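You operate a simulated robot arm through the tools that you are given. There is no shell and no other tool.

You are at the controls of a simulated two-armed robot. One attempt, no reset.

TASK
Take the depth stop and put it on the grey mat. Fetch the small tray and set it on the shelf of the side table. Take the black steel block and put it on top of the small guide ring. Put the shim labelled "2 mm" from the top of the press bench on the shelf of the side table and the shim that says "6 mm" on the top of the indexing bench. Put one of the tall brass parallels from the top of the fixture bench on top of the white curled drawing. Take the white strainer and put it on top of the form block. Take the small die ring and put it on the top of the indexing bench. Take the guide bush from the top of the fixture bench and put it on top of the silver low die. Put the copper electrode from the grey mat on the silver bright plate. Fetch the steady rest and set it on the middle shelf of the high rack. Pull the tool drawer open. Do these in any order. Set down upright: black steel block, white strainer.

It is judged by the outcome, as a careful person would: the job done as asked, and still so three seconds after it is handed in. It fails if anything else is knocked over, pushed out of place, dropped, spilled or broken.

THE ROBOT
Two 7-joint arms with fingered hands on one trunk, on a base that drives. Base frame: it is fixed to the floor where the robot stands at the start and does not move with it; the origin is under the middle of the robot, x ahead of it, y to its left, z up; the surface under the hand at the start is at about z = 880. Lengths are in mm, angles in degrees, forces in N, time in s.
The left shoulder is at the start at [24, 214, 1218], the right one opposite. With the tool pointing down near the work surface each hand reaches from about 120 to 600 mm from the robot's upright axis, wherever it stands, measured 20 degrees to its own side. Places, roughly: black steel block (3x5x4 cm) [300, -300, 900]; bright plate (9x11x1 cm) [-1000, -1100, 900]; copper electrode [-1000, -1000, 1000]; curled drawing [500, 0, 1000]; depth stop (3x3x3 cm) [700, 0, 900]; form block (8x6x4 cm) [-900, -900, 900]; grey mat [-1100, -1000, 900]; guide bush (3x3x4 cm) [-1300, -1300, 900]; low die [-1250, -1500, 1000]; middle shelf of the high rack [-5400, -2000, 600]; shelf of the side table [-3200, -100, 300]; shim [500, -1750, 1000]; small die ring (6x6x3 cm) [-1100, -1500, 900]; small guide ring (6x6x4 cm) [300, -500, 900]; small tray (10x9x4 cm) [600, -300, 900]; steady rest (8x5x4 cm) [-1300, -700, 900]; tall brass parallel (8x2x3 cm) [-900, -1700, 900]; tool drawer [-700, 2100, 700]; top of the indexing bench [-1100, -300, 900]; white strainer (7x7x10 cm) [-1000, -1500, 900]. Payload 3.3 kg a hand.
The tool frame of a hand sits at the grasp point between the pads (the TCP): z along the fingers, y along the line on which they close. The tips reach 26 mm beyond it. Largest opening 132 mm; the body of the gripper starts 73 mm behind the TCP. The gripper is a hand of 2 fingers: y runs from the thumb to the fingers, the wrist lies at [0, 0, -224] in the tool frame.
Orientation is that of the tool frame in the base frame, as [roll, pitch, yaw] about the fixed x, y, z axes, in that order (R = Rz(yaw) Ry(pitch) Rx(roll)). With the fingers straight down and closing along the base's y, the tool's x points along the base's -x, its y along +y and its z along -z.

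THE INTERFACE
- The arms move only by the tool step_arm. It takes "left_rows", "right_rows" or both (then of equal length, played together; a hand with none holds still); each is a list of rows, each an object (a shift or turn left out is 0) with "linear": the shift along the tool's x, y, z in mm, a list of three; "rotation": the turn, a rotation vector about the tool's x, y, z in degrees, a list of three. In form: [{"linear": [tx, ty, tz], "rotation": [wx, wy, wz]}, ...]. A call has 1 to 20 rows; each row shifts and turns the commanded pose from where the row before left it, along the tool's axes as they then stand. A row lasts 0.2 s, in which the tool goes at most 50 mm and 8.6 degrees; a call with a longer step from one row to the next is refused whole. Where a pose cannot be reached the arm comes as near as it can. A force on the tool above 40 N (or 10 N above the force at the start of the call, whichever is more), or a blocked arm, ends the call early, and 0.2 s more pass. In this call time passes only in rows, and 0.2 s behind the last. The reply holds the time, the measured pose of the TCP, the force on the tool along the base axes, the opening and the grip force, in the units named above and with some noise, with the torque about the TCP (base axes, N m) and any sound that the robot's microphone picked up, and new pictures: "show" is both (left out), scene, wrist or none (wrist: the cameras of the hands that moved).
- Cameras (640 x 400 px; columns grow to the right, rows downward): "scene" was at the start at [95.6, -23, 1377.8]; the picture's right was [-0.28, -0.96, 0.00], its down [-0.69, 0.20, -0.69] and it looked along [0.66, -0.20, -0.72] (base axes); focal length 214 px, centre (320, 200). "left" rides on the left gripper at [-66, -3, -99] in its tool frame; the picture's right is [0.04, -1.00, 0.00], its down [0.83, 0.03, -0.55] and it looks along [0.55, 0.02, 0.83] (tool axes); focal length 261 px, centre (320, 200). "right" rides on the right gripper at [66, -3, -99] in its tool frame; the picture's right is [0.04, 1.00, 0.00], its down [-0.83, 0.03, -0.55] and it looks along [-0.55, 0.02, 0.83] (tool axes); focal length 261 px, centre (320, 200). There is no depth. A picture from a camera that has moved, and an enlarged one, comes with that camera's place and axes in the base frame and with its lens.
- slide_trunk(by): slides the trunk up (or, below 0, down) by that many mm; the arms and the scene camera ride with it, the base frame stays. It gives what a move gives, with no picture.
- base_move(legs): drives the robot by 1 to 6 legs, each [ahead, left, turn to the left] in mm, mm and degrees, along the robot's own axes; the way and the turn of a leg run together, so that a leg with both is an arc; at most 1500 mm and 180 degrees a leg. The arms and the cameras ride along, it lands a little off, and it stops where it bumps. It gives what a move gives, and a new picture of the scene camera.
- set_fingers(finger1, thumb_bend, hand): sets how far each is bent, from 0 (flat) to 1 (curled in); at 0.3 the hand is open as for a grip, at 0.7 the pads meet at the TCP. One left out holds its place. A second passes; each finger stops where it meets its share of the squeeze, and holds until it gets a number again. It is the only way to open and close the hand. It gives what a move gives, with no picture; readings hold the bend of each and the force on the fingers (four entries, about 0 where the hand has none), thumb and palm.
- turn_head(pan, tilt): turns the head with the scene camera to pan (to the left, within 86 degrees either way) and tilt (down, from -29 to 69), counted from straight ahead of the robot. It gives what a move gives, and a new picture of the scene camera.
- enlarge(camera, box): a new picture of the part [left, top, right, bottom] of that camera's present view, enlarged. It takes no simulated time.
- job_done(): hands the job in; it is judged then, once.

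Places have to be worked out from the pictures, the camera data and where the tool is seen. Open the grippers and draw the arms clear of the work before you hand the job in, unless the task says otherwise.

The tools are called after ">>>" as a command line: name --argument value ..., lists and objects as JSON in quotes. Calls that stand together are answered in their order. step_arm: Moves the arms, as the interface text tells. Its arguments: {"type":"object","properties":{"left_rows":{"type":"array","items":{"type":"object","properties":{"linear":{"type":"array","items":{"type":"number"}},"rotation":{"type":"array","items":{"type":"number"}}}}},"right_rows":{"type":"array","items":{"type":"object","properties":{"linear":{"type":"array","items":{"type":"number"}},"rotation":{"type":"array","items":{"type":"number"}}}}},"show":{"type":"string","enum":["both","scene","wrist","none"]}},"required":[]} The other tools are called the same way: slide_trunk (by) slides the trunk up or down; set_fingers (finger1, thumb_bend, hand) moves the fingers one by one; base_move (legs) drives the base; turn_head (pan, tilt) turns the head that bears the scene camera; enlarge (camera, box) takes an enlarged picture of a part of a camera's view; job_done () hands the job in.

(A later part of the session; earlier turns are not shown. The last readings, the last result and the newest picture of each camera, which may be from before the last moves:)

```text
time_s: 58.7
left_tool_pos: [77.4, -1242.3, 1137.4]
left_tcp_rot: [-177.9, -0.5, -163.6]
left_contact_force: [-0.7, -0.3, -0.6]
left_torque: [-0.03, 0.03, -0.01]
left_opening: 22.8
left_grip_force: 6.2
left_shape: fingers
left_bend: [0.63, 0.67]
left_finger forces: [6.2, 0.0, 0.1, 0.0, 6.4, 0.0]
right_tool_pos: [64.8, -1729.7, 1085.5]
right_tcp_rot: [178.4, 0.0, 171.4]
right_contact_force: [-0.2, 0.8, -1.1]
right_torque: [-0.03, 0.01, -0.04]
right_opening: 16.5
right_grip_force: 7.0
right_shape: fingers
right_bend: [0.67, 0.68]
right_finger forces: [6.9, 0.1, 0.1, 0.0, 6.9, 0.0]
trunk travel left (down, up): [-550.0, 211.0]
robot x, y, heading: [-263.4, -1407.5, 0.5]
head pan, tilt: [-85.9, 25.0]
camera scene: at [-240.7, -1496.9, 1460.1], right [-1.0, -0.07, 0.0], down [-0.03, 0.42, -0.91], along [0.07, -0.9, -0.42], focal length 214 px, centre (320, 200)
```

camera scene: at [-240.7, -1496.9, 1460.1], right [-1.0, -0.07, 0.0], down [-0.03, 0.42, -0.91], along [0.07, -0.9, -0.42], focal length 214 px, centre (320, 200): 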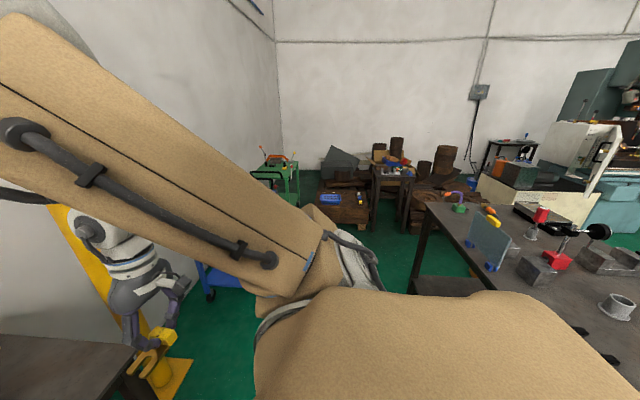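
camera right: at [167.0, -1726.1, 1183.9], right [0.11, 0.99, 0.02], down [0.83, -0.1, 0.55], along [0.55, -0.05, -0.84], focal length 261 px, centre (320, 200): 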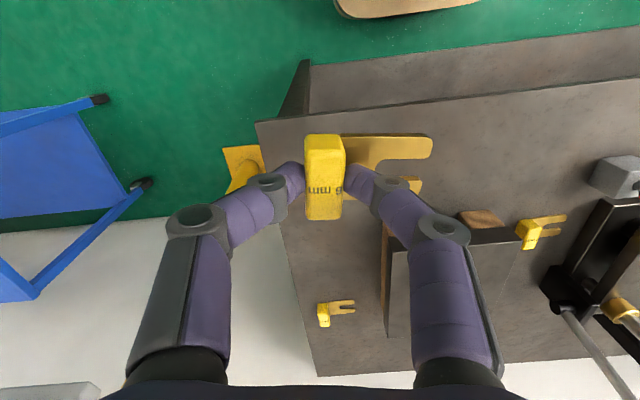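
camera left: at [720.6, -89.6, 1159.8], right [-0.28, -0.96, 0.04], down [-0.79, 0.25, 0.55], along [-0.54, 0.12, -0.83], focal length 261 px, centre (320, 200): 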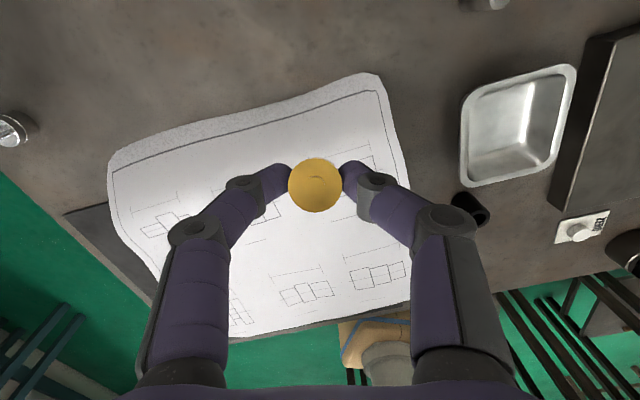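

Both parts are secure. I turn 180° in the aisle to face the fixture and indexing benches.

>>> base_move --legs '[[0, 0, 180]]'

>>> turn_head --pan 0 --tilt 35

>>> turn_head --pan -50 --tilt 30

```text
time_s: 66.5
left_tool_pos: [-602.8, -1570.8, 1137.5]
left_tcp_rot: [-177.8, -0.6, 16.7]
left_contact_force: [0.5, -0.1, -1.8]
left_torque: [0.01, 0.02, 0.02]
left_opening: 22.7
left_grip_force: 6.3
left_shape: fingers
left_bend: [0.63, 0.67]
left_finger forces: [6.1, 0.1, 0.0, 0.1, 6.3, 0.1]
right_tool_pos: [-592.1, -1079.8, 1086.3]
right_tcp_rot: [178.4, -0.1, -8.3]
right_contact_force: [0.9, -0.7, -1.2]
right_torque: [0.02, -0.03, -0.03]
right_opening: 16.2
right_grip_force: 6.7
right_shape: fingers
right_bend: [0.67, 0.69]
right_finger forces: [6.5, 0.0, 0.0, 0.0, 6.3, 0.0]
trunk travel left (down, up): [-550.0, 211.0]
robot x, y, heading: [-261.3, -1403.1, -179.6]
head pan, tilt: [-85.9, 25.0]
camera scene: at [-282.3, -1313.4, 1460.2], right [1.0, 0.08, 0.0], down [0.03, -0.42, -0.91], along [-0.07, 0.9, -0.42], focal length 214 px, centre (320, 200)
```

scene: 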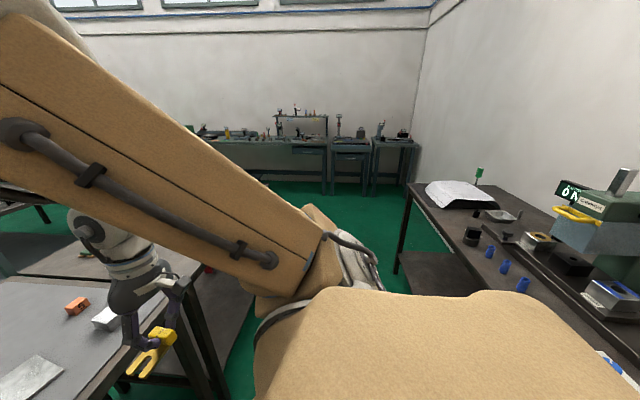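

```text
time_s: 68.1
left_tool_pos: [-603.0, -1571.0, 1136.4]
left_tcp_rot: [-177.8, -0.6, 16.8]
left_contact_force: [0.7, 0.6, -1.5]
left_torque: [-0.01, 0.02, -0.01]
left_opening: 22.8
left_grip_force: 6.6
left_shape: fingers
left_bend: [0.63, 0.67]
left_finger forces: [6.1, 0.1, 0.0, 0.0, 6.3, 0.0]
right_tool_pos: [-592.4, -1080.6, 1086.1]
right_tcp_rot: [178.4, 0.0, -8.3]
right_contact_force: [1.0, -0.2, -2.0]
right_torque: [0.0, 0.03, -0.02]
right_opening: 16.1
right_grip_force: 6.4
right_shape: fingers
right_bend: [0.67, 0.69]
right_finger forces: [6.6, 0.0, 0.0, 0.1, 6.4, 0.0]
trunk travel left (down, up): [-550.0, 211.0]
robot x, y, heading: [-262.9, -1404.3, -179.5]
head pan, tilt: [0.0, 35.0]
camera scene: at [-363.0, -1405.9, 1444.4], right [-0.01, 1.0, 0.0], down [0.57, 0.0, -0.82], along [-0.82, -0.01, -0.57], focal length 214 px, centre (320, 200)
```

scene: 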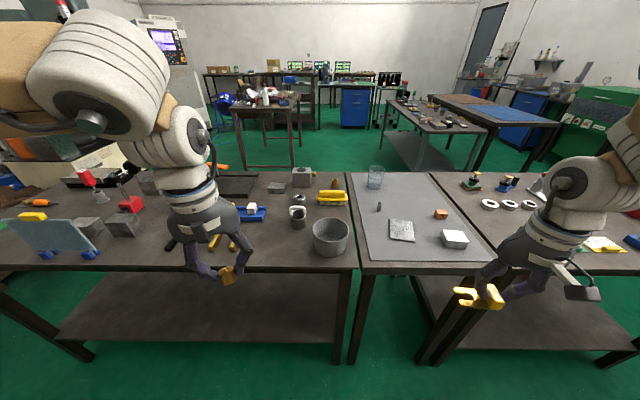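

```text
time_s: 69.2
left_tool_pos: [-601.1, -1570.1, 1136.9]
left_tcp_rot: [-177.9, -0.6, 16.7]
left_contact_force: [-0.3, 0.5, -0.7]
left_torque: [-0.02, 0.02, 0.02]
left_opening: 22.9
left_grip_force: 5.9
left_shape: fingers
left_bend: [0.63, 0.67]
left_finger forces: [6.1, 0.0, 0.0, 0.0, 6.2, 0.0]
right_tool_pos: [-592.0, -1080.8, 1085.8]
right_tcp_rot: [178.3, 0.0, -8.2]
right_contact_force: [-0.9, -0.7, -1.3]
right_torque: [0.02, -0.03, -0.02]
right_opening: 16.1
right_grip_force: 6.5
right_shape: fingers
right_bend: [0.67, 0.69]
right_finger forces: [6.4, 0.0, 0.1, 0.0, 6.4, 0.0]
trunk travel left (down, up): [-550.0, 211.0]
robot x, y, heading: [-265.0, -1406.2, -179.4]
head pan, tilt: [-50.0, 30.0]
camera scene: at [-333.8, -1336.5, 1452.2], right [0.76, 0.65, 0.0], down [0.33, -0.38, -0.87], along [-0.56, 0.66, -0.5], focal length 214 px, centre (320, 200)
```

scene: 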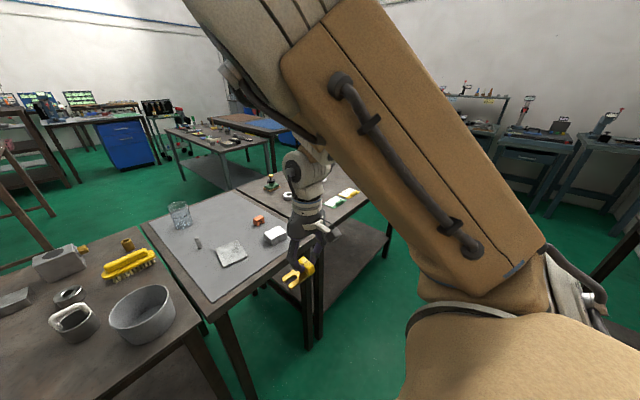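

The grey mat table lies in the middle with the fixture bench on the left and indexing bench on the right. I look closer.

>>> turn_head --pan -12 --tilt 40

>>> enlarge --camera "scene" --box '[210, 130, 450, 280]'

>>> enlarge --camera "scene" --box '[400, 120, 640, 270]'

>>> enlarge --camera "scene" --box '[40, 130, 280, 280]'

```text
time_s: 70.3
left_tool_pos: [-603.8, -1571.6, 1138.0]
left_tcp_rot: [-177.9, -0.7, 16.8]
left_contact_force: [-1.0, -1.0, -1.4]
left_torque: [0.02, -0.02, -0.03]
left_opening: 23.1
left_grip_force: 5.9
left_shape: fingers
left_bend: [0.63, 0.67]
left_finger forces: [6.0, 0.0, 0.0, 0.0, 6.2, 0.1]
right_tool_pos: [-592.1, -1080.6, 1085.2]
right_tcp_rot: [178.3, 0.1, -8.3]
right_contact_force: [0.2, -0.2, -1.9]
right_torque: [0.01, 0.02, 0.0]
right_opening: 16.2
right_grip_force: 6.1
right_shape: fingers
right_bend: [0.67, 0.69]
right_finger forces: [6.5, 0.1, 0.0, 0.1, 6.4, 0.0]
trunk travel left (down, up): [-550.0, 211.0]
robot x, y, heading: [-261.1, -1405.2, -179.7]
head pan, tilt: [-12.0, 40.0]
camera scene: at [-358.2, -1388.1, 1436.8], right [0.2, 0.98, 0.0], down [0.63, -0.13, -0.77], along [-0.75, 0.15, -0.64], focal length 214 px, centre (320, 200)
```

scene: 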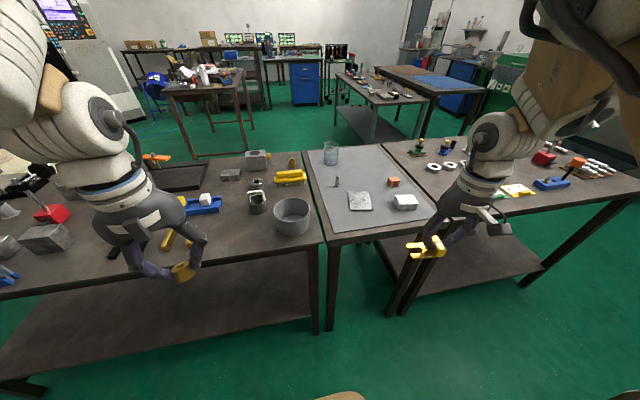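

```text
2.67 times, centred on (330, 205) of scene
camera zoom: at [-358.2, -1388.1, 1436.8], right [0.2, 0.98, 0.0], down [0.63, -0.13, -0.77], along [-0.75, 0.15, -0.64], focal length 572 px, centre (293, 187)
```

zoom: 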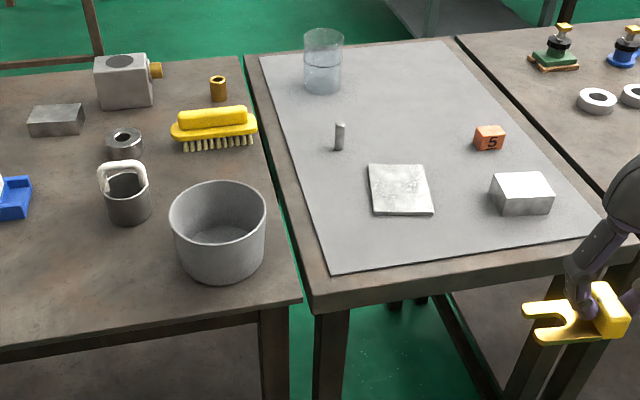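

```text
2.67 times, centred on (520, 195) of scene
camera zoom: at [-358.2, -1388.1, 1436.8], right [0.2, 0.98, 0.0], down [0.63, -0.13, -0.77], along [-0.75, 0.15, -0.64], focal length 572 px, centre (-213, 213)
```

zoom: 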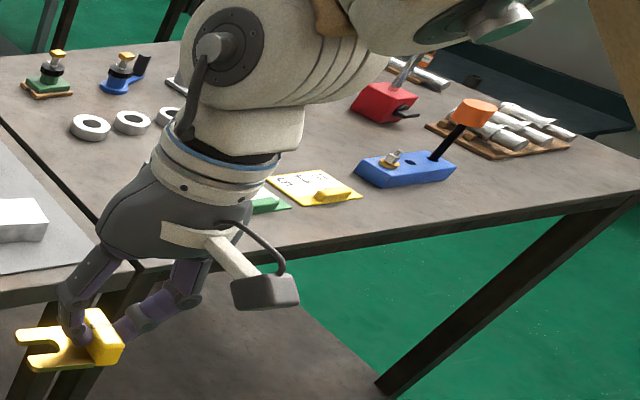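

```text
2.67 times, centred on (160, 205) of scene
camera zoom: at [-358.2, -1388.1, 1436.8], right [0.2, 0.98, 0.0], down [0.63, -0.13, -0.77], along [-0.75, 0.15, -0.64], focal length 572 px, centre (747, 187)
```

zoom: 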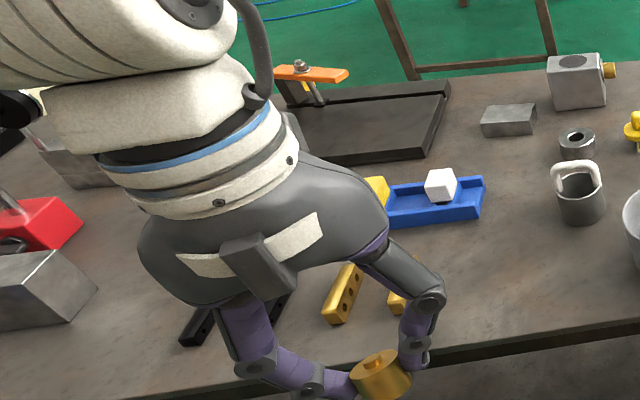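

I identify: bright plate [-959,-1102], form block [-911,-935], copper electrode "5" [-1047,-917], mat spanning x -830..-1440, y -1240..-866. A free mat spot for the depth stop is about [-880,-1175]; I drive so the left hand is over it.

>>> base_move --legs '[[0, -400, 0], [235, 0, 0]]'

>>> turn_head --pan 0 --tilt 50

```text
time_s: 74.2
left_tool_pos: [-844.3, -1165.4, 1136.6]
left_tcp_rot: [-177.9, -0.6, 16.7]
left_contact_force: [-0.4, 0.4, -1.7]
left_torque: [0.02, 0.01, -0.03]
left_opening: 22.9
left_grip_force: 5.9
left_shape: fingers
left_bend: [0.63, 0.67]
left_finger forces: [5.9, 0.1, 0.1, 0.1, 6.2, 0.0]
right_tool_pos: [-835.0, -675.9, 1085.6]
right_tcp_rot: [178.2, 0.0, -8.3]
right_contact_force: [-0.6, -1.0, -1.4]
right_torque: [0.0, -0.04, 0.02]
right_opening: 16.2
right_grip_force: 6.1
right_shape: fingers
right_bend: [0.67, 0.69]
right_finger forces: [6.5, 0.0, 0.0, 0.0, 6.5, 0.0]
trunk travel left (down, up): [-550.0, 211.0]
robot x, y, heading: [-502.1, -1003.0, -179.3]
head pan, tilt: [-12.0, 40.0]
camera scene: at [-600.9, -983.9, 1436.7], right [0.2, 0.98, 0.0], down [0.63, -0.13, -0.77], along [-0.75, 0.15, -0.64], focal length 214 px, centre (320, 200)
```

scene: 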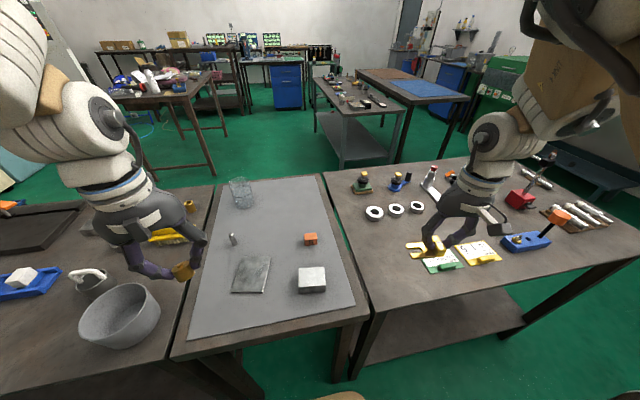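

```text
time_s: 74.9
left_tool_pos: [-841.2, -1167.8, 1137.5]
left_tcp_rot: [-177.9, -0.5, 16.7]
left_contact_force: [-0.5, 0.5, -1.7]
left_torque: [-0.02, 0.0, 0.02]
left_opening: 22.7
left_grip_force: 6.2
left_shape: fingers
left_bend: [0.63, 0.67]
left_finger forces: [5.9, 0.0, 0.1, 0.0, 6.3, 0.1]
right_tool_pos: [-833.5, -676.9, 1085.2]
right_tcp_rot: [178.2, 0.0, -8.4]
right_contact_force: [0.6, -0.4, -1.4]
right_torque: [0.01, -0.02, -0.01]
right_opening: 16.1
right_grip_force: 6.5
right_shape: fingers
right_bend: [0.67, 0.69]
right_finger forces: [6.5, 0.0, 0.0, 0.1, 6.5, 0.0]
trunk travel left (down, up): [-550.0, 211.0]
robot x, y, heading: [-506.7, -999.8, -179.4]
head pan, tilt: [0.0, 50.0]
camera scene: at [-592.8, -1001.5, 1422.7], right [-0.01, 1.0, 0.0], down [0.77, 0.01, -0.64], along [-0.64, -0.01, -0.77], focal length 214 px, centre (320, 200)
```

scene: 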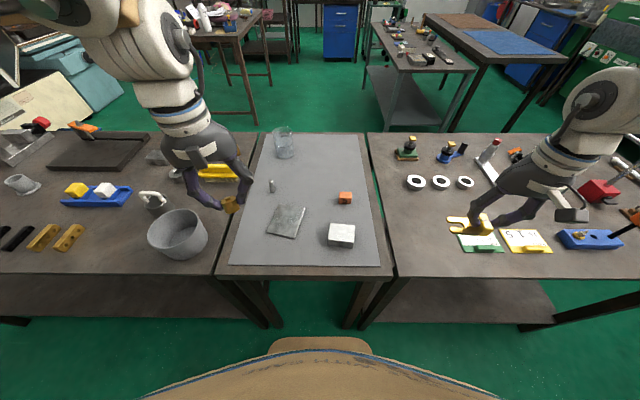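

All items visible; the mat spot [-880,-1172] is free. I re-tilt the left hand as it was when gripping (so the stop comes down level) and descend above the spot.

>>> step_arm --left_rows '[{"rotation": [0, -8.3, 0]}, {"rotation": [0, -8.3, 0]}, {"rotation": [0, -8.2, 0]}, {"linear": [9.8, 0, 37.3]}, {"linear": [9.8, 0, 37.3]}, {"linear": [9.8, 0, 37.3]}, {"linear": [9.8, 0, 37.3]}, {"linear": [9.8, 0, 37.3]}]' --show "both"

>>> enlarge --camera "scene" --box '[190, 180, 330, 270]'

```text
time_s: 76.7
left_tool_pos: [-876.3, -1167.9, 946.4]
left_tcp_rot: [-177.7, 24.2, 17.7]
left_contact_force: [0.2, 0.0, -0.6]
left_torque: [0.02, -0.01, 0.02]
left_opening: 22.5
left_grip_force: 5.6
left_shape: fingers
left_bend: [0.63, 0.67]
left_finger forces: [5.9, 0.0, 0.1, 0.0, 6.1, 0.0]
right_tool_pos: [-834.0, -676.3, 1084.9]
right_tcp_rot: [178.4, 0.0, -8.2]
right_contact_force: [0.9, 0.6, -2.2]
right_torque: [0.03, 0.0, 0.0]
right_opening: 16.2
right_grip_force: 6.0
right_shape: fingers
right_bend: [0.67, 0.69]
right_finger forces: [6.4, 0.1, 0.1, 0.0, 6.4, 0.0]
trunk travel left (down, up): [-550.0, 211.0]
robot x, y, heading: [-503.2, -1002.0, -179.3]
head pan, tilt: [0.0, 50.0]
camera scene: at [-593.7, -1001.9, 1422.6], right [-0.01, 1.0, 0.0], down [0.77, 0.01, -0.64], along [-0.64, -0.01, -0.77], focal length 214 px, centre (320, 200)
camera left: at [-894.0, -1175.5, 1063.4], right [-0.25, 0.97, 0.02], down [0.96, 0.25, 0.16], along [0.15, 0.06, -0.99], focal length 261 px, centre (320, 200)
```

scene: 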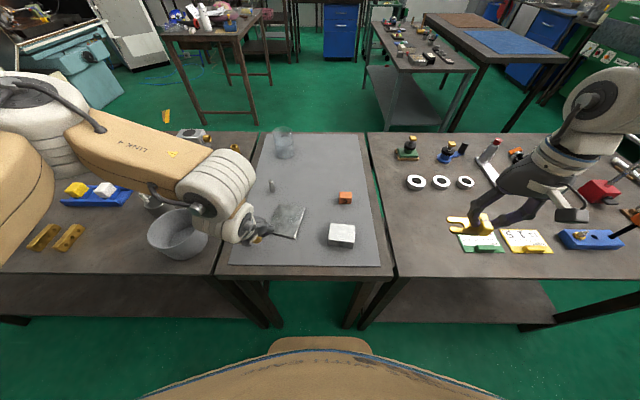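
left: 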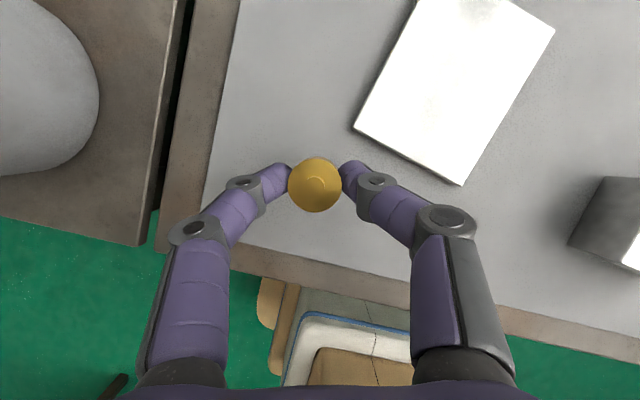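

```text
4.44 times, centred on (260, 225) of scene
camera zoom: at [-593.7, -1001.9, 1422.6], right [-0.01, 1.0, 0.0], down [0.77, 0.01, -0.64], along [-0.64, -0.01, -0.77], focal length 953 px, centre (587, 89)
```

zoom: 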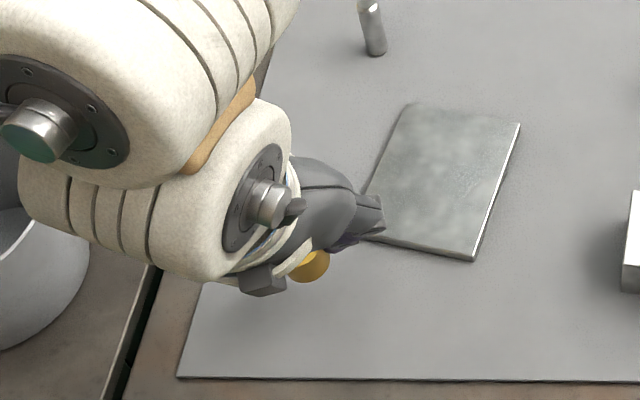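

The stop is directly above the clear mat spot. I lower vertically, then ease down until contact.

>>> step_arm --left_rows '[{"linear": [6.2, 0.5, 13.6]}, {"linear": [5.0, 0.4, 10.9]}, {"linear": [1.2, 0, 2.7]}]' --show "none"

>>> step_arm --left_rows '[{"linear": [0.6, 0, 1.4]}]' --show "none"

>>> step_arm --left_rows '[{"linear": [0.6, 0, 1.4]}]' --show "wrist"

```text
time_s: 77.5
left_tool_pos: [-877.4, -1169.6, 916.6]
left_tcp_rot: [-177.7, 24.1, 17.8]
left_contact_force: [0.1, 0.4, -0.2]
left_torque: [0.01, 0.02, -0.03]
left_opening: 22.7
left_grip_force: 6.3
left_shape: fingers
left_bend: [0.63, 0.67]
left_finger forces: [5.9, 0.0, 0.0, 0.0, 6.4, 0.1]
right_tool_pos: [-832.9, -676.7, 1085.4]
right_tcp_rot: [178.4, -0.1, -8.3]
right_contact_force: [-0.6, -0.6, -1.4]
right_torque: [0.02, 0.0, 0.0]
right_opening: 16.5
right_grip_force: 6.4
right_shape: fingers
right_bend: [0.67, 0.69]
right_finger forces: [6.5, 0.0, 0.2, 0.0, 6.5, 0.1]
trunk travel left (down, up): [-550.0, 211.0]
robot x, y, heading: [-504.2, -1000.0, -179.4]
head pan, tilt: [0.0, 50.0]
```

```text
time_s: 77.9
left_tool_pos: [-876.1, -1167.6, 916.8]
left_tcp_rot: [-177.7, 24.3, 17.7]
left_contact_force: [-0.4, -0.8, 2.8]
left_torque: [-0.06, -0.02, -0.01]
left_opening: 22.7
left_grip_force: 7.0
left_shape: fingers
left_bend: [0.63, 0.67]
left_finger forces: [6.9, 0.0, 0.1, 0.1, 7.0, 0.0]
right_tool_pos: [-832.9, -676.0, 1084.8]
right_tcp_rot: [178.4, 0.0, -8.3]
right_contact_force: [-0.3, 0.2, -1.0]
right_torque: [-0.02, -0.01, 0.04]
right_opening: 16.3
right_grip_force: 6.8
right_shape: fingers
right_bend: [0.67, 0.69]
right_finger forces: [6.5, 0.0, 0.0, 0.1, 6.5, 0.0]
trunk travel left (down, up): [-550.0, 211.0]
robot x, y, heading: [-504.0, -1000.3, -179.5]
head pan, tilt: [0.0, 50.0]
```

```text
time_s: 78.3
left_tool_pos: [-877.1, -1168.3, 914.4]
left_tcp_rot: [-177.7, 24.4, 17.7]
left_contact_force: [-0.9, 0.2, 9.0]
left_torque: [-0.08, 0.05, 0.01]
left_opening: 22.5
left_grip_force: 8.7
left_shape: fingers
left_bend: [0.64, 0.67]
left_finger forces: [8.4, 0.1, 0.0, 0.0, 8.0, 0.0]
right_tool_pos: [-832.4, -676.9, 1086.3]
right_tcp_rot: [178.3, 0.1, -8.3]
right_contact_force: [0.1, 0.4, -0.9]
right_torque: [0.01, -0.04, -0.02]
right_opening: 16.0
right_grip_force: 6.7
right_shape: fingers
right_bend: [0.67, 0.69]
right_finger forces: [6.5, 0.1, 0.0, 0.0, 6.4, 0.0]
trunk travel left (down, up): [-550.0, 211.0]
robot x, y, heading: [-503.0, -1003.4, -179.7]
head pan, tilt: [0.0, 50.0]
camera left: at [-893.1, -1174.7, 1031.8], right [-0.25, 0.97, 0.02], down [0.96, 0.25, 0.16], along [0.15, 0.06, -0.99], focal length 261 px, centre (320, 200)
```

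left: 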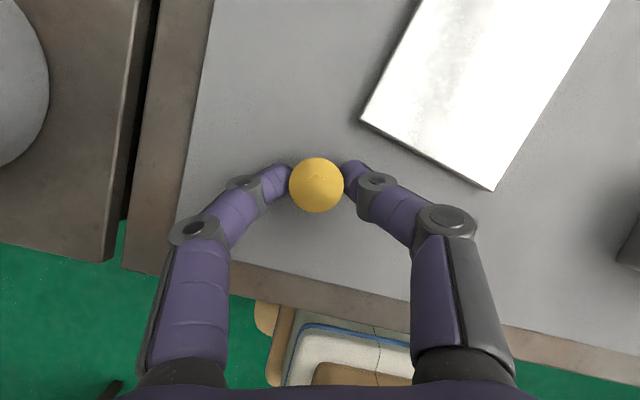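

Contact is made. I release partly to stay clear of the bright plate, then withdraw upward.

>>> set_fingers --hand "left" --finger1 0.57 --thumb_bend 0.57

>>> step_arm --left_rows '[{"linear": [-6.2, -0.5, -13.6]}, {"linear": [-12, -1, -27]}, {"linear": [-16, -1.4, -36]}, {"linear": [-16, -1.4, -36]}]' --show "both"

```text
time_s: 79.3
left_tool_pos: [-876.0, -1168.6, 915.1]
left_tcp_rot: [-177.7, 24.3, 17.7]
left_contact_force: [-2.5, 1.7, 10.5]
left_torque: [-0.19, 0.13, -0.03]
left_opening: 38.3
left_grip_force: 5.4
left_shape: fingers
left_bend: [0.62, 0.56]
left_finger forces: [10.8, 0.0, 0.0, 0.1, 0.1, 0.0]
right_tool_pos: [-833.5, -676.6, 1086.4]
right_tcp_rot: [178.3, 0.0, -8.4]
right_contact_force: [0.9, 0.7, -1.4]
right_torque: [0.0, -0.02, 0.01]
right_opening: 16.1
right_grip_force: 6.3
right_shape: fingers
right_bend: [0.67, 0.69]
right_finger forces: [6.5, 0.0, 0.1, 0.0, 6.5, 0.0]
trunk travel left (down, up): [-550.0, 211.0]
robot x, y, heading: [-500.8, -1000.6, -179.6]
head pan, tilt: [0.0, 50.0]
```

```text
time_s: 80.3
left_tool_pos: [-875.4, -1169.7, 1040.0]
left_tcp_rot: [-177.7, 24.2, 17.7]
left_contact_force: [-0.3, 0.3, -0.2]
left_torque: [-0.03, 0.02, 0.05]
left_opening: 45.7
left_grip_force: 0.0
left_shape: fingers
left_bend: [0.56, 0.56]
left_finger forces: [0.1, 0.0, 0.0, 0.0, 0.1, 0.0]
right_tool_pos: [-834.4, -676.3, 1085.5]
right_tcp_rot: [178.4, 0.1, -8.3]
right_contact_force: [-0.1, 0.5, -1.8]
right_torque: [-0.01, 0.01, -0.02]
right_opening: 16.4
right_grip_force: 6.4
right_shape: fingers
right_bend: [0.67, 0.69]
right_finger forces: [6.5, 0.0, 0.1, 0.0, 6.6, 0.1]
trunk travel left (down, up): [-550.0, 211.0]
robot x, y, heading: [-504.8, -999.1, -179.4]
head pan, tilt: [0.0, 50.0]
camera scene: at [-592.5, -1001.4, 1422.7], right [-0.01, 1.0, 0.0], down [0.77, 0.01, -0.64], along [-0.64, -0.01, -0.77], focal length 214 px, centre (320, 200)
camera left: at [-892.5, -1174.9, 1155.1], right [-0.25, 0.97, 0.02], down [0.96, 0.25, 0.16], along [0.15, 0.06, -0.99], focal length 261 px, centre (320, 200)
```

scene: 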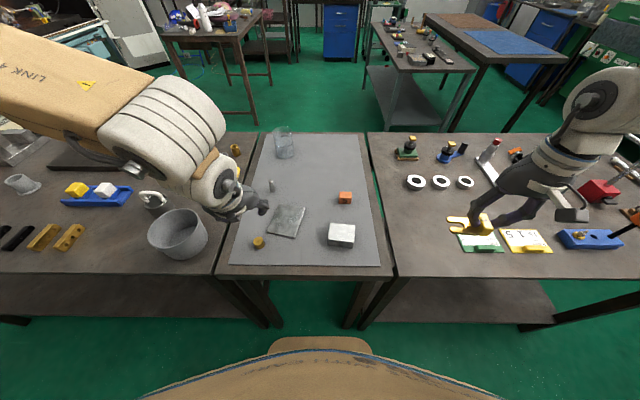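
left: 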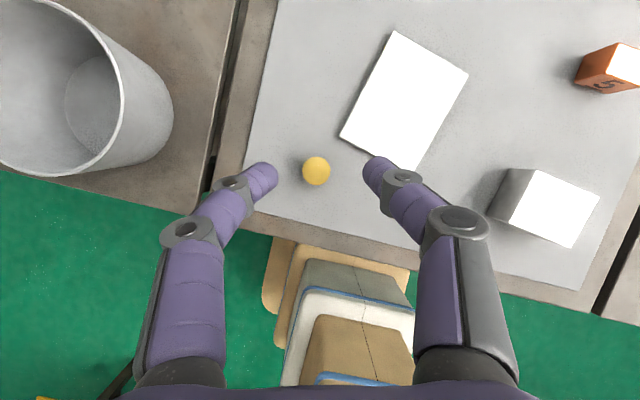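

The depth stop stands on the mat. Next the 6 mm shim goes to the bare area at about [-890,-690] of the indexing bench with the right hand.

>>> step_arm --right_rows '[{"linear": [-27, 11, 20], "rotation": [1.6, 0, 0]}, {"linear": [-27, 11, 30]}, {"linear": [0, 0, 40]}, {"linear": [0, 0, 40]}, {"linear": [0, 0, 20]}]' --show "both"

```text
time_s: 81.5
left_tool_pos: [-875.8, -1167.7, 1038.7]
left_tcp_rot: [-177.7, 24.2, 17.7]
left_contact_force: [-0.2, -0.5, 0.6]
left_torque: [-0.01, 0.0, 0.03]
left_opening: 45.9
left_grip_force: 0.1
left_shape: fingers
left_bend: [0.56, 0.56]
left_finger forces: [0.1, 0.0, 0.0, 0.0, 0.1, 0.0]
right_tool_pos: [-889.8, -685.1, 936.4]
right_tcp_rot: [179.1, 0.3, -9.8]
right_contact_force: [-0.8, -0.4, -1.6]
right_torque: [0.03, 0.02, 0.01]
right_opening: 16.1
right_grip_force: 6.2
right_shape: fingers
right_bend: [0.67, 0.69]
right_finger forces: [6.6, 0.0, 0.0, 0.1, 6.4, 0.0]
trunk travel left (down, up): [-550.0, 211.0]
robot x, y, heading: [-504.6, -998.7, -179.6]
head pan, tilt: [0.0, 50.0]
camera scene: at [-593.0, -1001.7, 1422.7], right [-0.01, 1.0, 0.0], down [0.77, 0.01, -0.64], along [-0.64, -0.01, -0.77], focal length 214 px, centre (320, 200)
camera right: at [-826.5, -692.5, 1035.5], right [-0.13, -0.99, 0.01], down [-0.82, 0.11, 0.56], along [-0.55, 0.06, -0.83], focal length 261 px, centre (320, 200)
```

scene: 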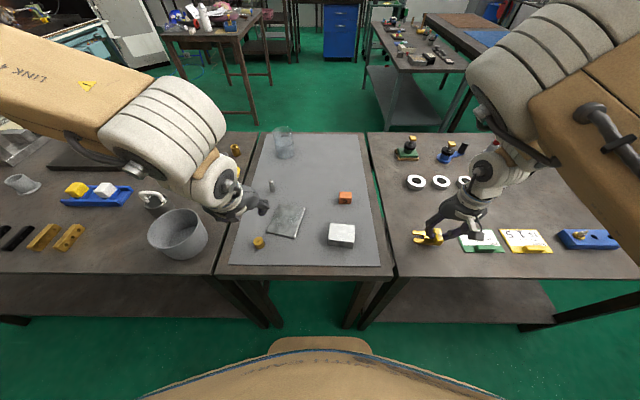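
right: 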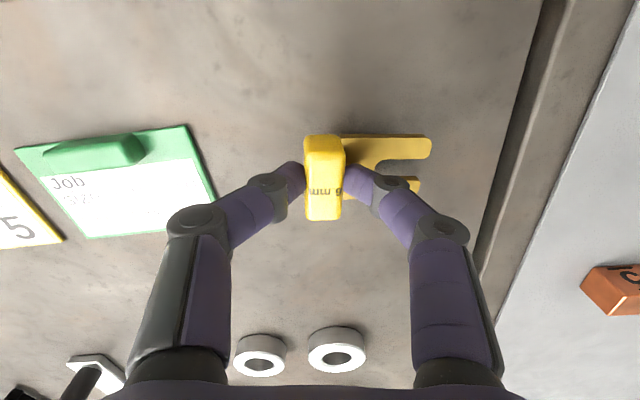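

The spot is clear. I ease down to contact.

>>> step_arm --right_rows '[{"linear": [0, 0, 10], "rotation": [0.8, 0, 0]}, {"linear": [0, 0, 4.5]}]' --show "none"

>>> step_arm --right_rows '[{"linear": [0, 0, 1.5]}]' --show "none"

>>> step_arm --right_rows '[{"linear": [0, 0, 1.5]}]' --show "wrist"

```text
time_s: 82.1
left_tool_pos: [-875.6, -1168.9, 1039.0]
left_tcp_rot: [-177.7, 24.2, 17.8]
left_contact_force: [-1.0, 0.6, 0.2]
left_torque: [-0.04, 0.0, -0.01]
left_opening: 45.7
left_grip_force: 0.1
left_shape: fingers
left_bend: [0.56, 0.56]
left_finger forces: [0.0, 0.0, 0.0, 0.1, 0.1, 0.0]
right_tool_pos: [-890.2, -685.2, 923.1]
right_tcp_rot: [-179.8, 0.2, -9.8]
right_contact_force: [-0.9, -0.6, -1.2]
right_torque: [0.0, -0.03, -0.02]
right_opening: 16.2
right_grip_force: 6.6
right_shape: fingers
right_bend: [0.67, 0.69]
right_finger forces: [6.7, 0.0, 0.1, 0.0, 6.4, 0.0]
trunk travel left (down, up): [-550.0, 211.0]
robot x, y, heading: [-505.7, -1003.2, -179.4]
head pan, tilt: [0.0, 50.0]
```

```text
time_s: 82.5
left_tool_pos: [-876.0, -1168.7, 1038.3]
left_tcp_rot: [-177.7, 24.2, 17.7]
left_contact_force: [-0.3, 0.6, -0.5]
left_torque: [0.01, -0.01, 0.03]
left_opening: 45.8
left_grip_force: 0.0
left_shape: fingers
left_bend: [0.56, 0.56]
left_finger forces: [0.0, 0.0, 0.1, 0.1, 0.0, 0.0]
right_tool_pos: [-890.4, -685.1, 921.1]
right_tcp_rot: [-179.8, 0.0, -9.6]
right_contact_force: [0.0, 0.6, 0.1]
right_torque: [-0.05, -0.02, -0.02]
right_opening: 16.1
right_grip_force: 7.0
right_shape: fingers
right_bend: [0.67, 0.69]
right_finger forces: [6.9, 0.1, 0.1, 0.0, 6.8, 0.1]
trunk travel left (down, up): [-550.0, 211.0]
robot x, y, heading: [-507.2, -1005.6, -179.6]
head pan, tilt: [0.0, 50.0]
```

```text
time_s: 82.9
left_tool_pos: [-877.0, -1168.3, 1037.9]
left_tcp_rot: [-177.7, 24.2, 17.8]
left_contact_force: [-0.1, -0.9, -0.5]
left_torque: [-0.04, -0.03, 0.01]
left_opening: 45.9
left_grip_force: 0.1
left_shape: fingers
left_bend: [0.56, 0.56]
left_finger forces: [0.1, 0.0, 0.1, 0.1, 0.0, 0.0]
right_tool_pos: [-891.1, -686.6, 919.6]
right_tcp_rot: [-179.8, 0.1, -9.6]
right_contact_force: [0.5, 0.6, 0.0]
right_torque: [-0.02, 0.02, -0.02]
right_opening: 15.8
right_grip_force: 7.1
right_shape: fingers
right_bend: [0.67, 0.69]
right_finger forces: [7.3, 0.0, 0.0, 0.0, 6.9, 0.0]
trunk travel left (down, up): [-550.0, 211.0]
robot x, y, heading: [-500.4, -1005.2, -179.4]
head pan, tilt: [0.0, 50.0]
camera right: at [-826.1, -694.1, 1017.9], right [-0.13, -0.99, 0.0], down [-0.83, 0.1, 0.55], along [-0.55, 0.07, -0.83], focal length 261 px, centre (320, 200)
```

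right: 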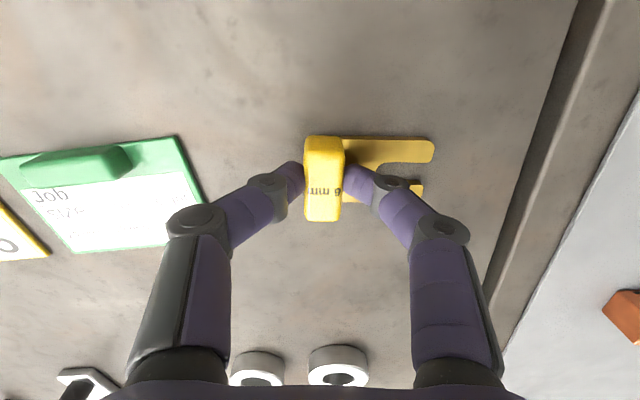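

Weight appears taken up; one more small step, then release and lift.

>>> step_arm --right_rows '[{"linear": [0, 0, 1.0]}]' --show "none"

>>> set_fingers --hand "right" --finger1 0.58 --thumb_bend 0.58

>>> step_arm --right_rows '[{"linear": [0, 0, -12]}, {"linear": [0, 0, -30]}, {"linear": [0, 0, -40]}, {"linear": [0, 0, -40]}]' --show "both"

```text
time_s: 83.3
left_tool_pos: [-875.7, -1168.5, 1036.7]
left_tcp_rot: [-177.7, 24.2, 17.8]
left_contact_force: [-0.9, 0.6, 0.8]
left_torque: [-0.02, 0.01, 0.04]
left_opening: 46.0
left_grip_force: 0.1
left_shape: fingers
left_bend: [0.56, 0.56]
left_finger forces: [0.0, 0.0, 0.0, 0.1, 0.0, 0.0]
right_tool_pos: [-890.6, -684.9, 917.1]
right_tcp_rot: [-179.6, 0.0, -9.6]
right_contact_force: [-1.3, 0.4, 4.5]
right_torque: [-0.01, 0.01, -0.02]
right_opening: 15.9
right_grip_force: 8.6
right_shape: fingers
right_bend: [0.68, 0.68]
right_finger forces: [8.2, 0.1, 0.0, 0.1, 8.0, 0.0]
trunk travel left (down, up): [-550.0, 211.0]
robot x, y, heading: [-504.2, -1004.0, -179.4]
head pan, tilt: [0.0, 50.0]
```

```text
time_s: 84.3
left_tool_pos: [-876.8, -1169.3, 1036.6]
left_tcp_rot: [-177.6, 24.2, 17.7]
left_contact_force: [0.2, -0.6, -0.2]
left_torque: [-0.01, 0.01, -0.01]
left_opening: 46.1
left_grip_force: 0.1
left_shape: fingers
left_bend: [0.56, 0.56]
left_finger forces: [0.1, 0.1, 0.0, 0.0, 0.1, 0.1]
right_tool_pos: [-888.8, -684.9, 915.8]
right_tcp_rot: [-179.6, -0.1, -9.7]
right_contact_force: [-3.1, 2.6, 11.6]
right_torque: [-0.12, 0.15, -0.07]
right_opening: 35.0
right_grip_force: 5.3
right_shape: fingers
right_bend: [0.64, 0.57]
right_finger forces: [10.5, 0.0, 0.0, 0.1, 0.1, 0.0]
trunk travel left (down, up): [-550.0, 211.0]
robot x, y, heading: [-504.7, -1002.1, -179.6]
head pan, tilt: [0.0, 50.0]
```

```text
time_s: 85.3
left_tool_pos: [-875.8, -1169.0, 1038.9]
left_tcp_rot: [-177.7, 24.3, 17.6]
left_contact_force: [0.0, -0.3, -0.3]
left_torque: [0.02, 0.0, -0.02]
left_opening: 45.7
left_grip_force: 0.1
left_shape: fingers
left_bend: [0.56, 0.56]
left_finger forces: [0.0, 0.0, 0.0, 0.0, 0.0, 0.0]
right_tool_pos: [-884.5, -682.5, 1033.0]
right_tcp_rot: [178.5, -1.3, -11.6]
right_contact_force: [1.0, -0.8, -0.5]
right_torque: [0.0, -0.01, -0.02]
right_opening: 42.4
right_grip_force: 0.0
right_shape: fingers
right_bend: [0.57, 0.57]
right_finger forces: [0.0, 0.1, 0.0, 0.0, 0.0, 0.0]
trunk travel left (down, up): [-550.0, 211.0]
robot x, y, heading: [-502.8, -998.2, -179.6]
head pan, tilt: [0.0, 50.0]
camera scene: at [-592.4, -1001.7, 1422.7], right [-0.01, 1.0, 0.0], down [0.77, 0.01, -0.64], along [-0.64, -0.01, -0.77], focal length 214 px, centre (320, 200)
camera right: at [-821.5, -690.2, 1133.8], right [-0.16, -0.99, 0.03], down [-0.83, 0.15, 0.53], along [-0.53, 0.06, -0.84], focal length 261 px, centre (320, 200)
```

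scene: 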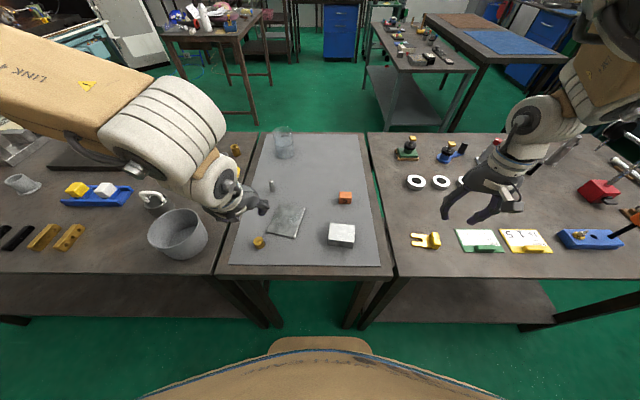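
right: 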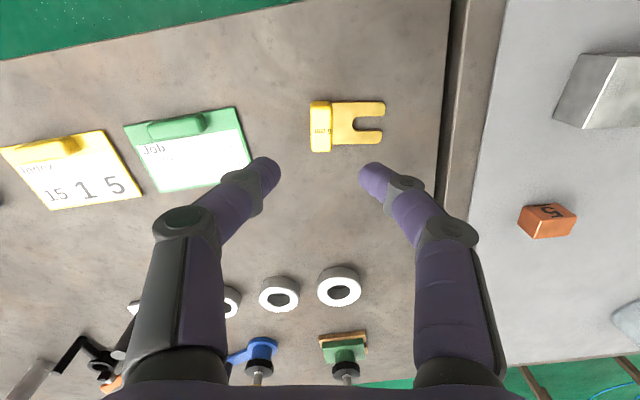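

The 6 mm shim rests on the indexing bench. Next the copper electrode "5" at about [-1046,-927]: I raise the left arm out of the way and drive 70 mm closer.

>>> step_arm --left_rows '[{"linear": [-20.6, -2, -45.5]}, {"linear": [-20.6, -2, -45.5]}, {"rotation": [0, 8.3, 0]}, {"rotation": [0, 8.3, 0]}, {"rotation": [0, 8.2, 0]}]' --right_rows '[{"linear": [0, 0, -10]}, {"linear": [0, 0, -10]}, {"linear": [0, 0, 0], "rotation": [0, 0, -3]}, {"linear": [0, 0, 0], "rotation": [0, 0, -3]}, {"linear": [0, 0, 0], "rotation": [0, 0, -4]}]' --show "none"

>>> base_move --legs '[[70, 0, 0]]'

```text
time_s: 86.5
left_tool_pos: [-875.8, -1169.2, 1137.5]
left_tcp_rot: [-177.7, -0.7, 16.7]
left_contact_force: [-0.4, 0.1, 0.1]
left_torque: [0.01, 0.0, 0.01]
left_opening: 45.8
left_grip_force: 0.1
left_shape: fingers
left_bend: [0.56, 0.56]
left_finger forces: [0.0, 0.0, 0.0, 0.1, 0.0, 0.0]
right_tool_pos: [-889.6, -685.3, 1058.1]
right_tcp_rot: [178.0, -0.1, -1.1]
right_contact_force: [0.6, -0.1, -0.7]
right_torque: [0.01, -0.02, 0.03]
right_opening: 42.6
right_grip_force: 0.1
right_shape: fingers
right_bend: [0.57, 0.57]
right_finger forces: [0.1, 0.0, 0.0, 0.1, 0.1, 0.0]
trunk travel left (down, up): [-550.0, 211.0]
robot x, y, heading: [-503.9, -999.9, -179.6]
head pan, tilt: [0.0, 50.0]
```

```text
time_s: 87.7
left_tool_pos: [-938.6, -1168.6, 1137.2]
left_tcp_rot: [-177.8, -0.6, 16.4]
left_contact_force: [-0.6, 0.2, -0.3]
left_torque: [-0.01, 0.04, 0.01]
left_opening: 46.0
left_grip_force: 0.1
left_shape: fingers
left_bend: [0.56, 0.56]
left_finger forces: [0.0, 0.0, 0.0, 0.0, 0.0, 0.0]
right_tool_pos: [-950.9, -685.4, 1058.0]
right_tcp_rot: [177.5, 0.2, -1.8]
right_contact_force: [-0.4, -0.5, 0.4]
right_torque: [-0.02, 0.04, 0.02]
right_opening: 42.5
right_grip_force: 0.0
right_shape: fingers
right_bend: [0.57, 0.57]
right_finger forces: [0.0, 0.0, 0.0, 0.0, 0.1, 0.0]
trunk travel left (down, up): [-550.0, 211.0]
robot x, y, heading: [-569.7, -1003.5, -179.8]
head pan, tilt: [0.0, 50.0]
stopped in leg 1: the robot was blocked; the commanded pose is now the measured one
camera scene: at [-654.6, -1003.2, 1422.8], right [0.0, 1.0, 0.0], down [0.77, 0.0, -0.64], along [-0.64, 0.0, -0.77], focal length 214 px, centre (320, 200)
```

scene: 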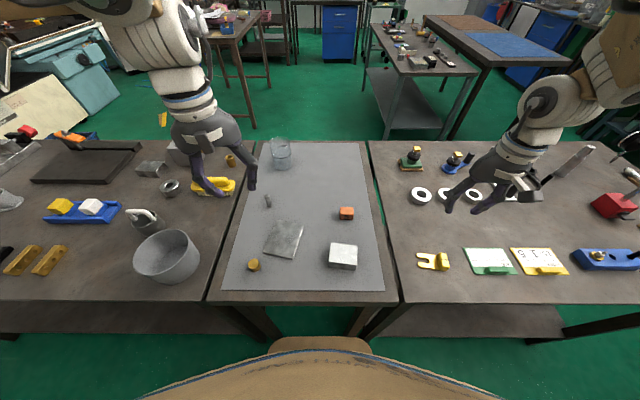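

The base stopped at x≈-570, close enough. I move the right hand above the electrode to see its orientation.

>>> step_arm --right_rows '[{"linear": [-12.2, 39, 2], "rotation": [2.4, 0, 0]}, {"linear": [-12.2, 39, 2]}, {"linear": [-12.2, 39, 2]}, {"linear": [-12.2, 39, 2]}, {"linear": [-12.2, 39, 2]}, {"linear": [-12.2, 39, 2]}]' --show "wrist"

>>> enlarge --camera "right" --box '[240, 80, 400, 180]'

```text
time_s: 89.1
left_tool_pos: [-939.9, -1168.1, 1136.6]
left_tcp_rot: [-177.9, -0.5, 16.5]
left_contact_force: [0.1, -0.5, -0.3]
left_torque: [0.0, 0.03, -0.02]
left_opening: 45.9
left_grip_force: 0.1
left_shape: fingers
left_bend: [0.56, 0.56]
left_finger forces: [0.0, 0.0, 0.0, 0.0, 0.0, 0.1]
right_tool_pos: [-1014.7, -745.0, 1061.4]
right_tcp_rot: [177.2, -0.1, -5.0]
right_contact_force: [0.1, -0.4, -0.3]
right_torque: [-0.03, -0.01, -0.04]
right_opening: 42.6
right_grip_force: 0.1
right_shape: fingers
right_bend: [0.57, 0.57]
right_finger forces: [0.0, 0.0, 0.0, 0.1, 0.0, 0.0]
right hand out of reach, approached as far as the arm can: row 2, 3, 4, 5, 6
trunk travel left (down, up): [-550.0, 211.0]
robot x, y, heading: [-567.4, -1003.4, -179.8]
head pan, tilt: [0.0, 50.0]
camera right: at [-949.1, -742.1, 1160.7], right [-0.05, -1.0, 0.05], down [-0.83, 0.07, 0.55], along [-0.55, -0.02, -0.83], focal length 261 px, centre (320, 200)
```

right: 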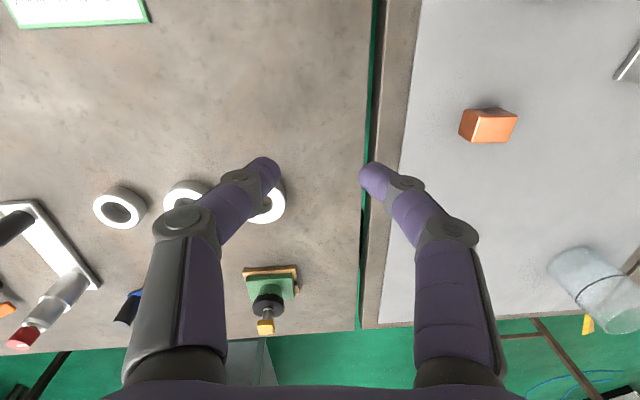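

```text
4.00 times, centred on (320, 130) of right
camera zoom: at [-949.1, -742.1, 1160.7], right [-0.05, -1.0, 0.05], down [-0.83, 0.07, 0.55], along [-0.55, -0.02, -0.83], focal length 1043 px, centre (320, 480)
```

zoom: 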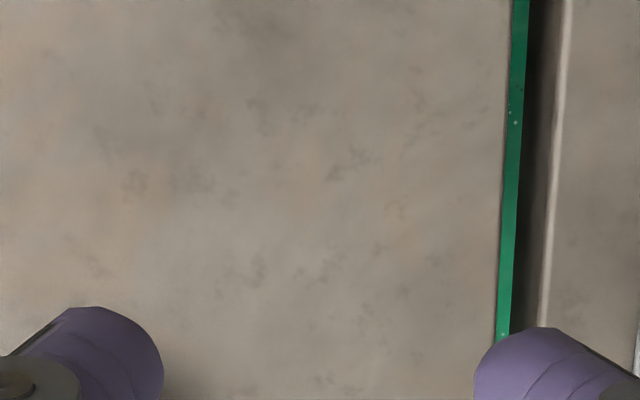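

The right arm could not go further inboard at this height. I try again lower, relative to the shoulder, by raising the trunk and lowering the hand.

>>> slide_trunk --by 120

>>> step_arm --right_rows '[{"linear": [0, 0, 40]}, {"linear": [0, 0, 40]}, {"linear": [0, 0, 40]}, {"linear": [0, 20, 20]}, {"linear": [0, 30, 0]}, {"linear": [0, 30, 0]}]' --show "wrist"

```text
time_s: 90.6
left_tool_pos: [-940.4, -1168.4, 1257.0]
left_tcp_rot: [-178.0, -0.5, 16.4]
left_contact_force: [-0.5, 0.4, 0.0]
left_torque: [0.0, 0.01, 0.0]
left_opening: 45.6
left_grip_force: 0.0
left_shape: fingers
left_bend: [0.56, 0.56]
left_finger forces: [0.1, 0.0, 0.0, 0.1, 0.0, 0.0]
right_tool_pos: [-1015.2, -743.7, 1179.0]
right_tcp_rot: [177.6, -0.1, -4.8]
right_contact_force: [-0.1, 0.4, 0.6]
right_torque: [-0.01, 0.0, 0.01]
right_opening: 42.6
right_grip_force: 0.1
right_shape: fingers
right_bend: [0.57, 0.57]
right_finger forces: [0.0, 0.1, 0.0, 0.0, 0.0, 0.0]
trunk travel left (down, up): [-670.0, 91.0]
robot x, y, heading: [-564.3, -1003.7, -179.8]
head pan, tilt: [0.0, 50.0]
```

```text
time_s: 92.0
left_tool_pos: [-939.2, -1167.9, 1256.2]
left_tcp_rot: [-178.0, -0.6, 16.3]
left_contact_force: [-1.1, 0.6, -0.1]
left_torque: [0.0, -0.04, 0.03]
left_opening: 45.6
left_grip_force: 0.0
left_shape: fingers
left_bend: [0.56, 0.56]
left_finger forces: [0.1, 0.0, 0.1, 0.0, 0.0, 0.0]
right_tool_pos: [-1020.2, -755.5, 1045.0]
right_tcp_rot: [179.6, 0.1, -3.1]
right_contact_force: [-0.6, -0.6, -0.6]
right_torque: [0.02, 0.01, 0.0]
right_opening: 42.4
right_grip_force: 0.1
right_shape: fingers
right_bend: [0.57, 0.57]
right_finger forces: [0.0, 0.0, 0.1, 0.0, 0.1, 0.1]
right hand out of reach, approached as far as the arm can: row 2, 4, 5, 6
trunk travel left (down, up): [-670.0, 91.0]
robot x, y, heading: [-570.4, -1001.1, -179.9]
head pan, tilt: [0.0, 50.0]
camera right: at [-955.3, -756.1, 1144.5], right [-0.01, -1.0, 0.01], down [-0.83, 0.02, 0.55], along [-0.55, 0.0, -0.83], focal length 261 px, centre (320, 200)
```

right: 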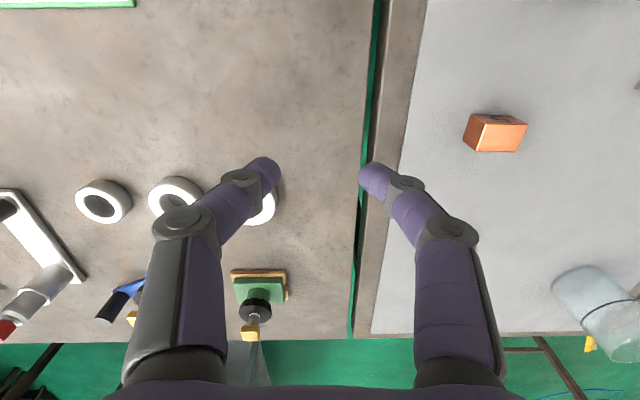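

The right arm has an inboard limit near 250 mm lateral, so I shift the base left by 225 mm so that the electrode lies to the right side.

>>> base_move --legs '[[-12, 0, 0], [0, 225, 0]]'

>>> enlarge --camera "right" --box '[200, 40, 440, 190]'

```text
time_s: 94.0
left_tool_pos: [-914.0, -1381.8, 1256.7]
left_tcp_rot: [-177.8, -0.7, 15.0]
left_contact_force: [-1.1, -0.2, 0.5]
left_torque: [-0.06, -0.09, -0.03]
left_opening: 46.1
left_grip_force: 0.0
left_shape: fingers
left_bend: [0.56, 0.56]
left_finger forces: [0.0, 0.0, 0.1, 0.1, 0.0, 0.1]
right_tool_pos: [-984.9, -967.6, 1046.6]
right_tcp_rot: [179.6, 0.0, -4.5]
right_contact_force: [0.8, 0.6, -0.5]
right_torque: [-0.05, 0.05, 0.01]
right_opening: 42.6
right_grip_force: 0.2
right_shape: fingers
right_bend: [0.57, 0.57]
right_finger forces: [0.0, 0.0, 0.0, 0.1, 0.0, 0.1]
trunk travel left (down, up): [-670.0, 91.0]
robot x, y, heading: [-539.5, -1221.8, 178.9]
head pan, tilt: [0.0, 50.0]
camera scene: at [-624.8, -1224.4, 1542.7], right [0.02, 1.0, 0.0], down [0.77, -0.01, -0.64], along [-0.64, 0.02, -0.77], focal length 214 px, centre (320, 200)
```

scene: 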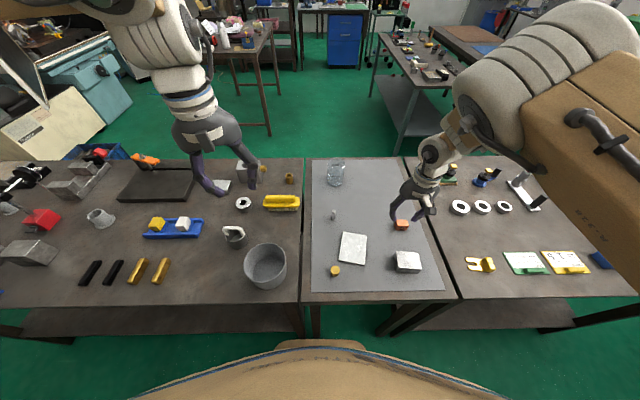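

```text
2.67 times, centred on (320, 115) of right
camera zoom: at [-919.6, -969.9, 1145.1], right [-0.04, -1.0, 0.01], down [-0.83, 0.03, 0.55], along [-0.55, 0.01, -0.83], focal length 695 px, centre (320, 427)
```

zoom: 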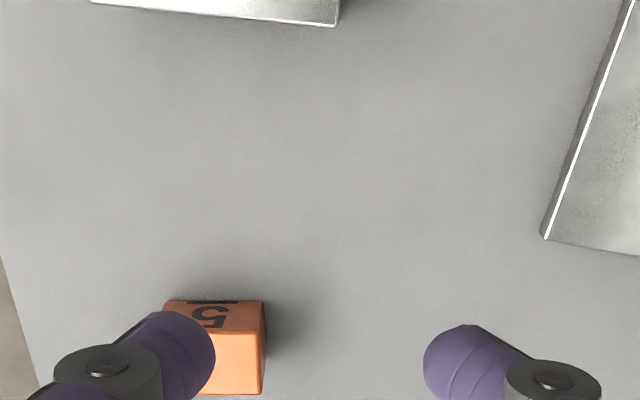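

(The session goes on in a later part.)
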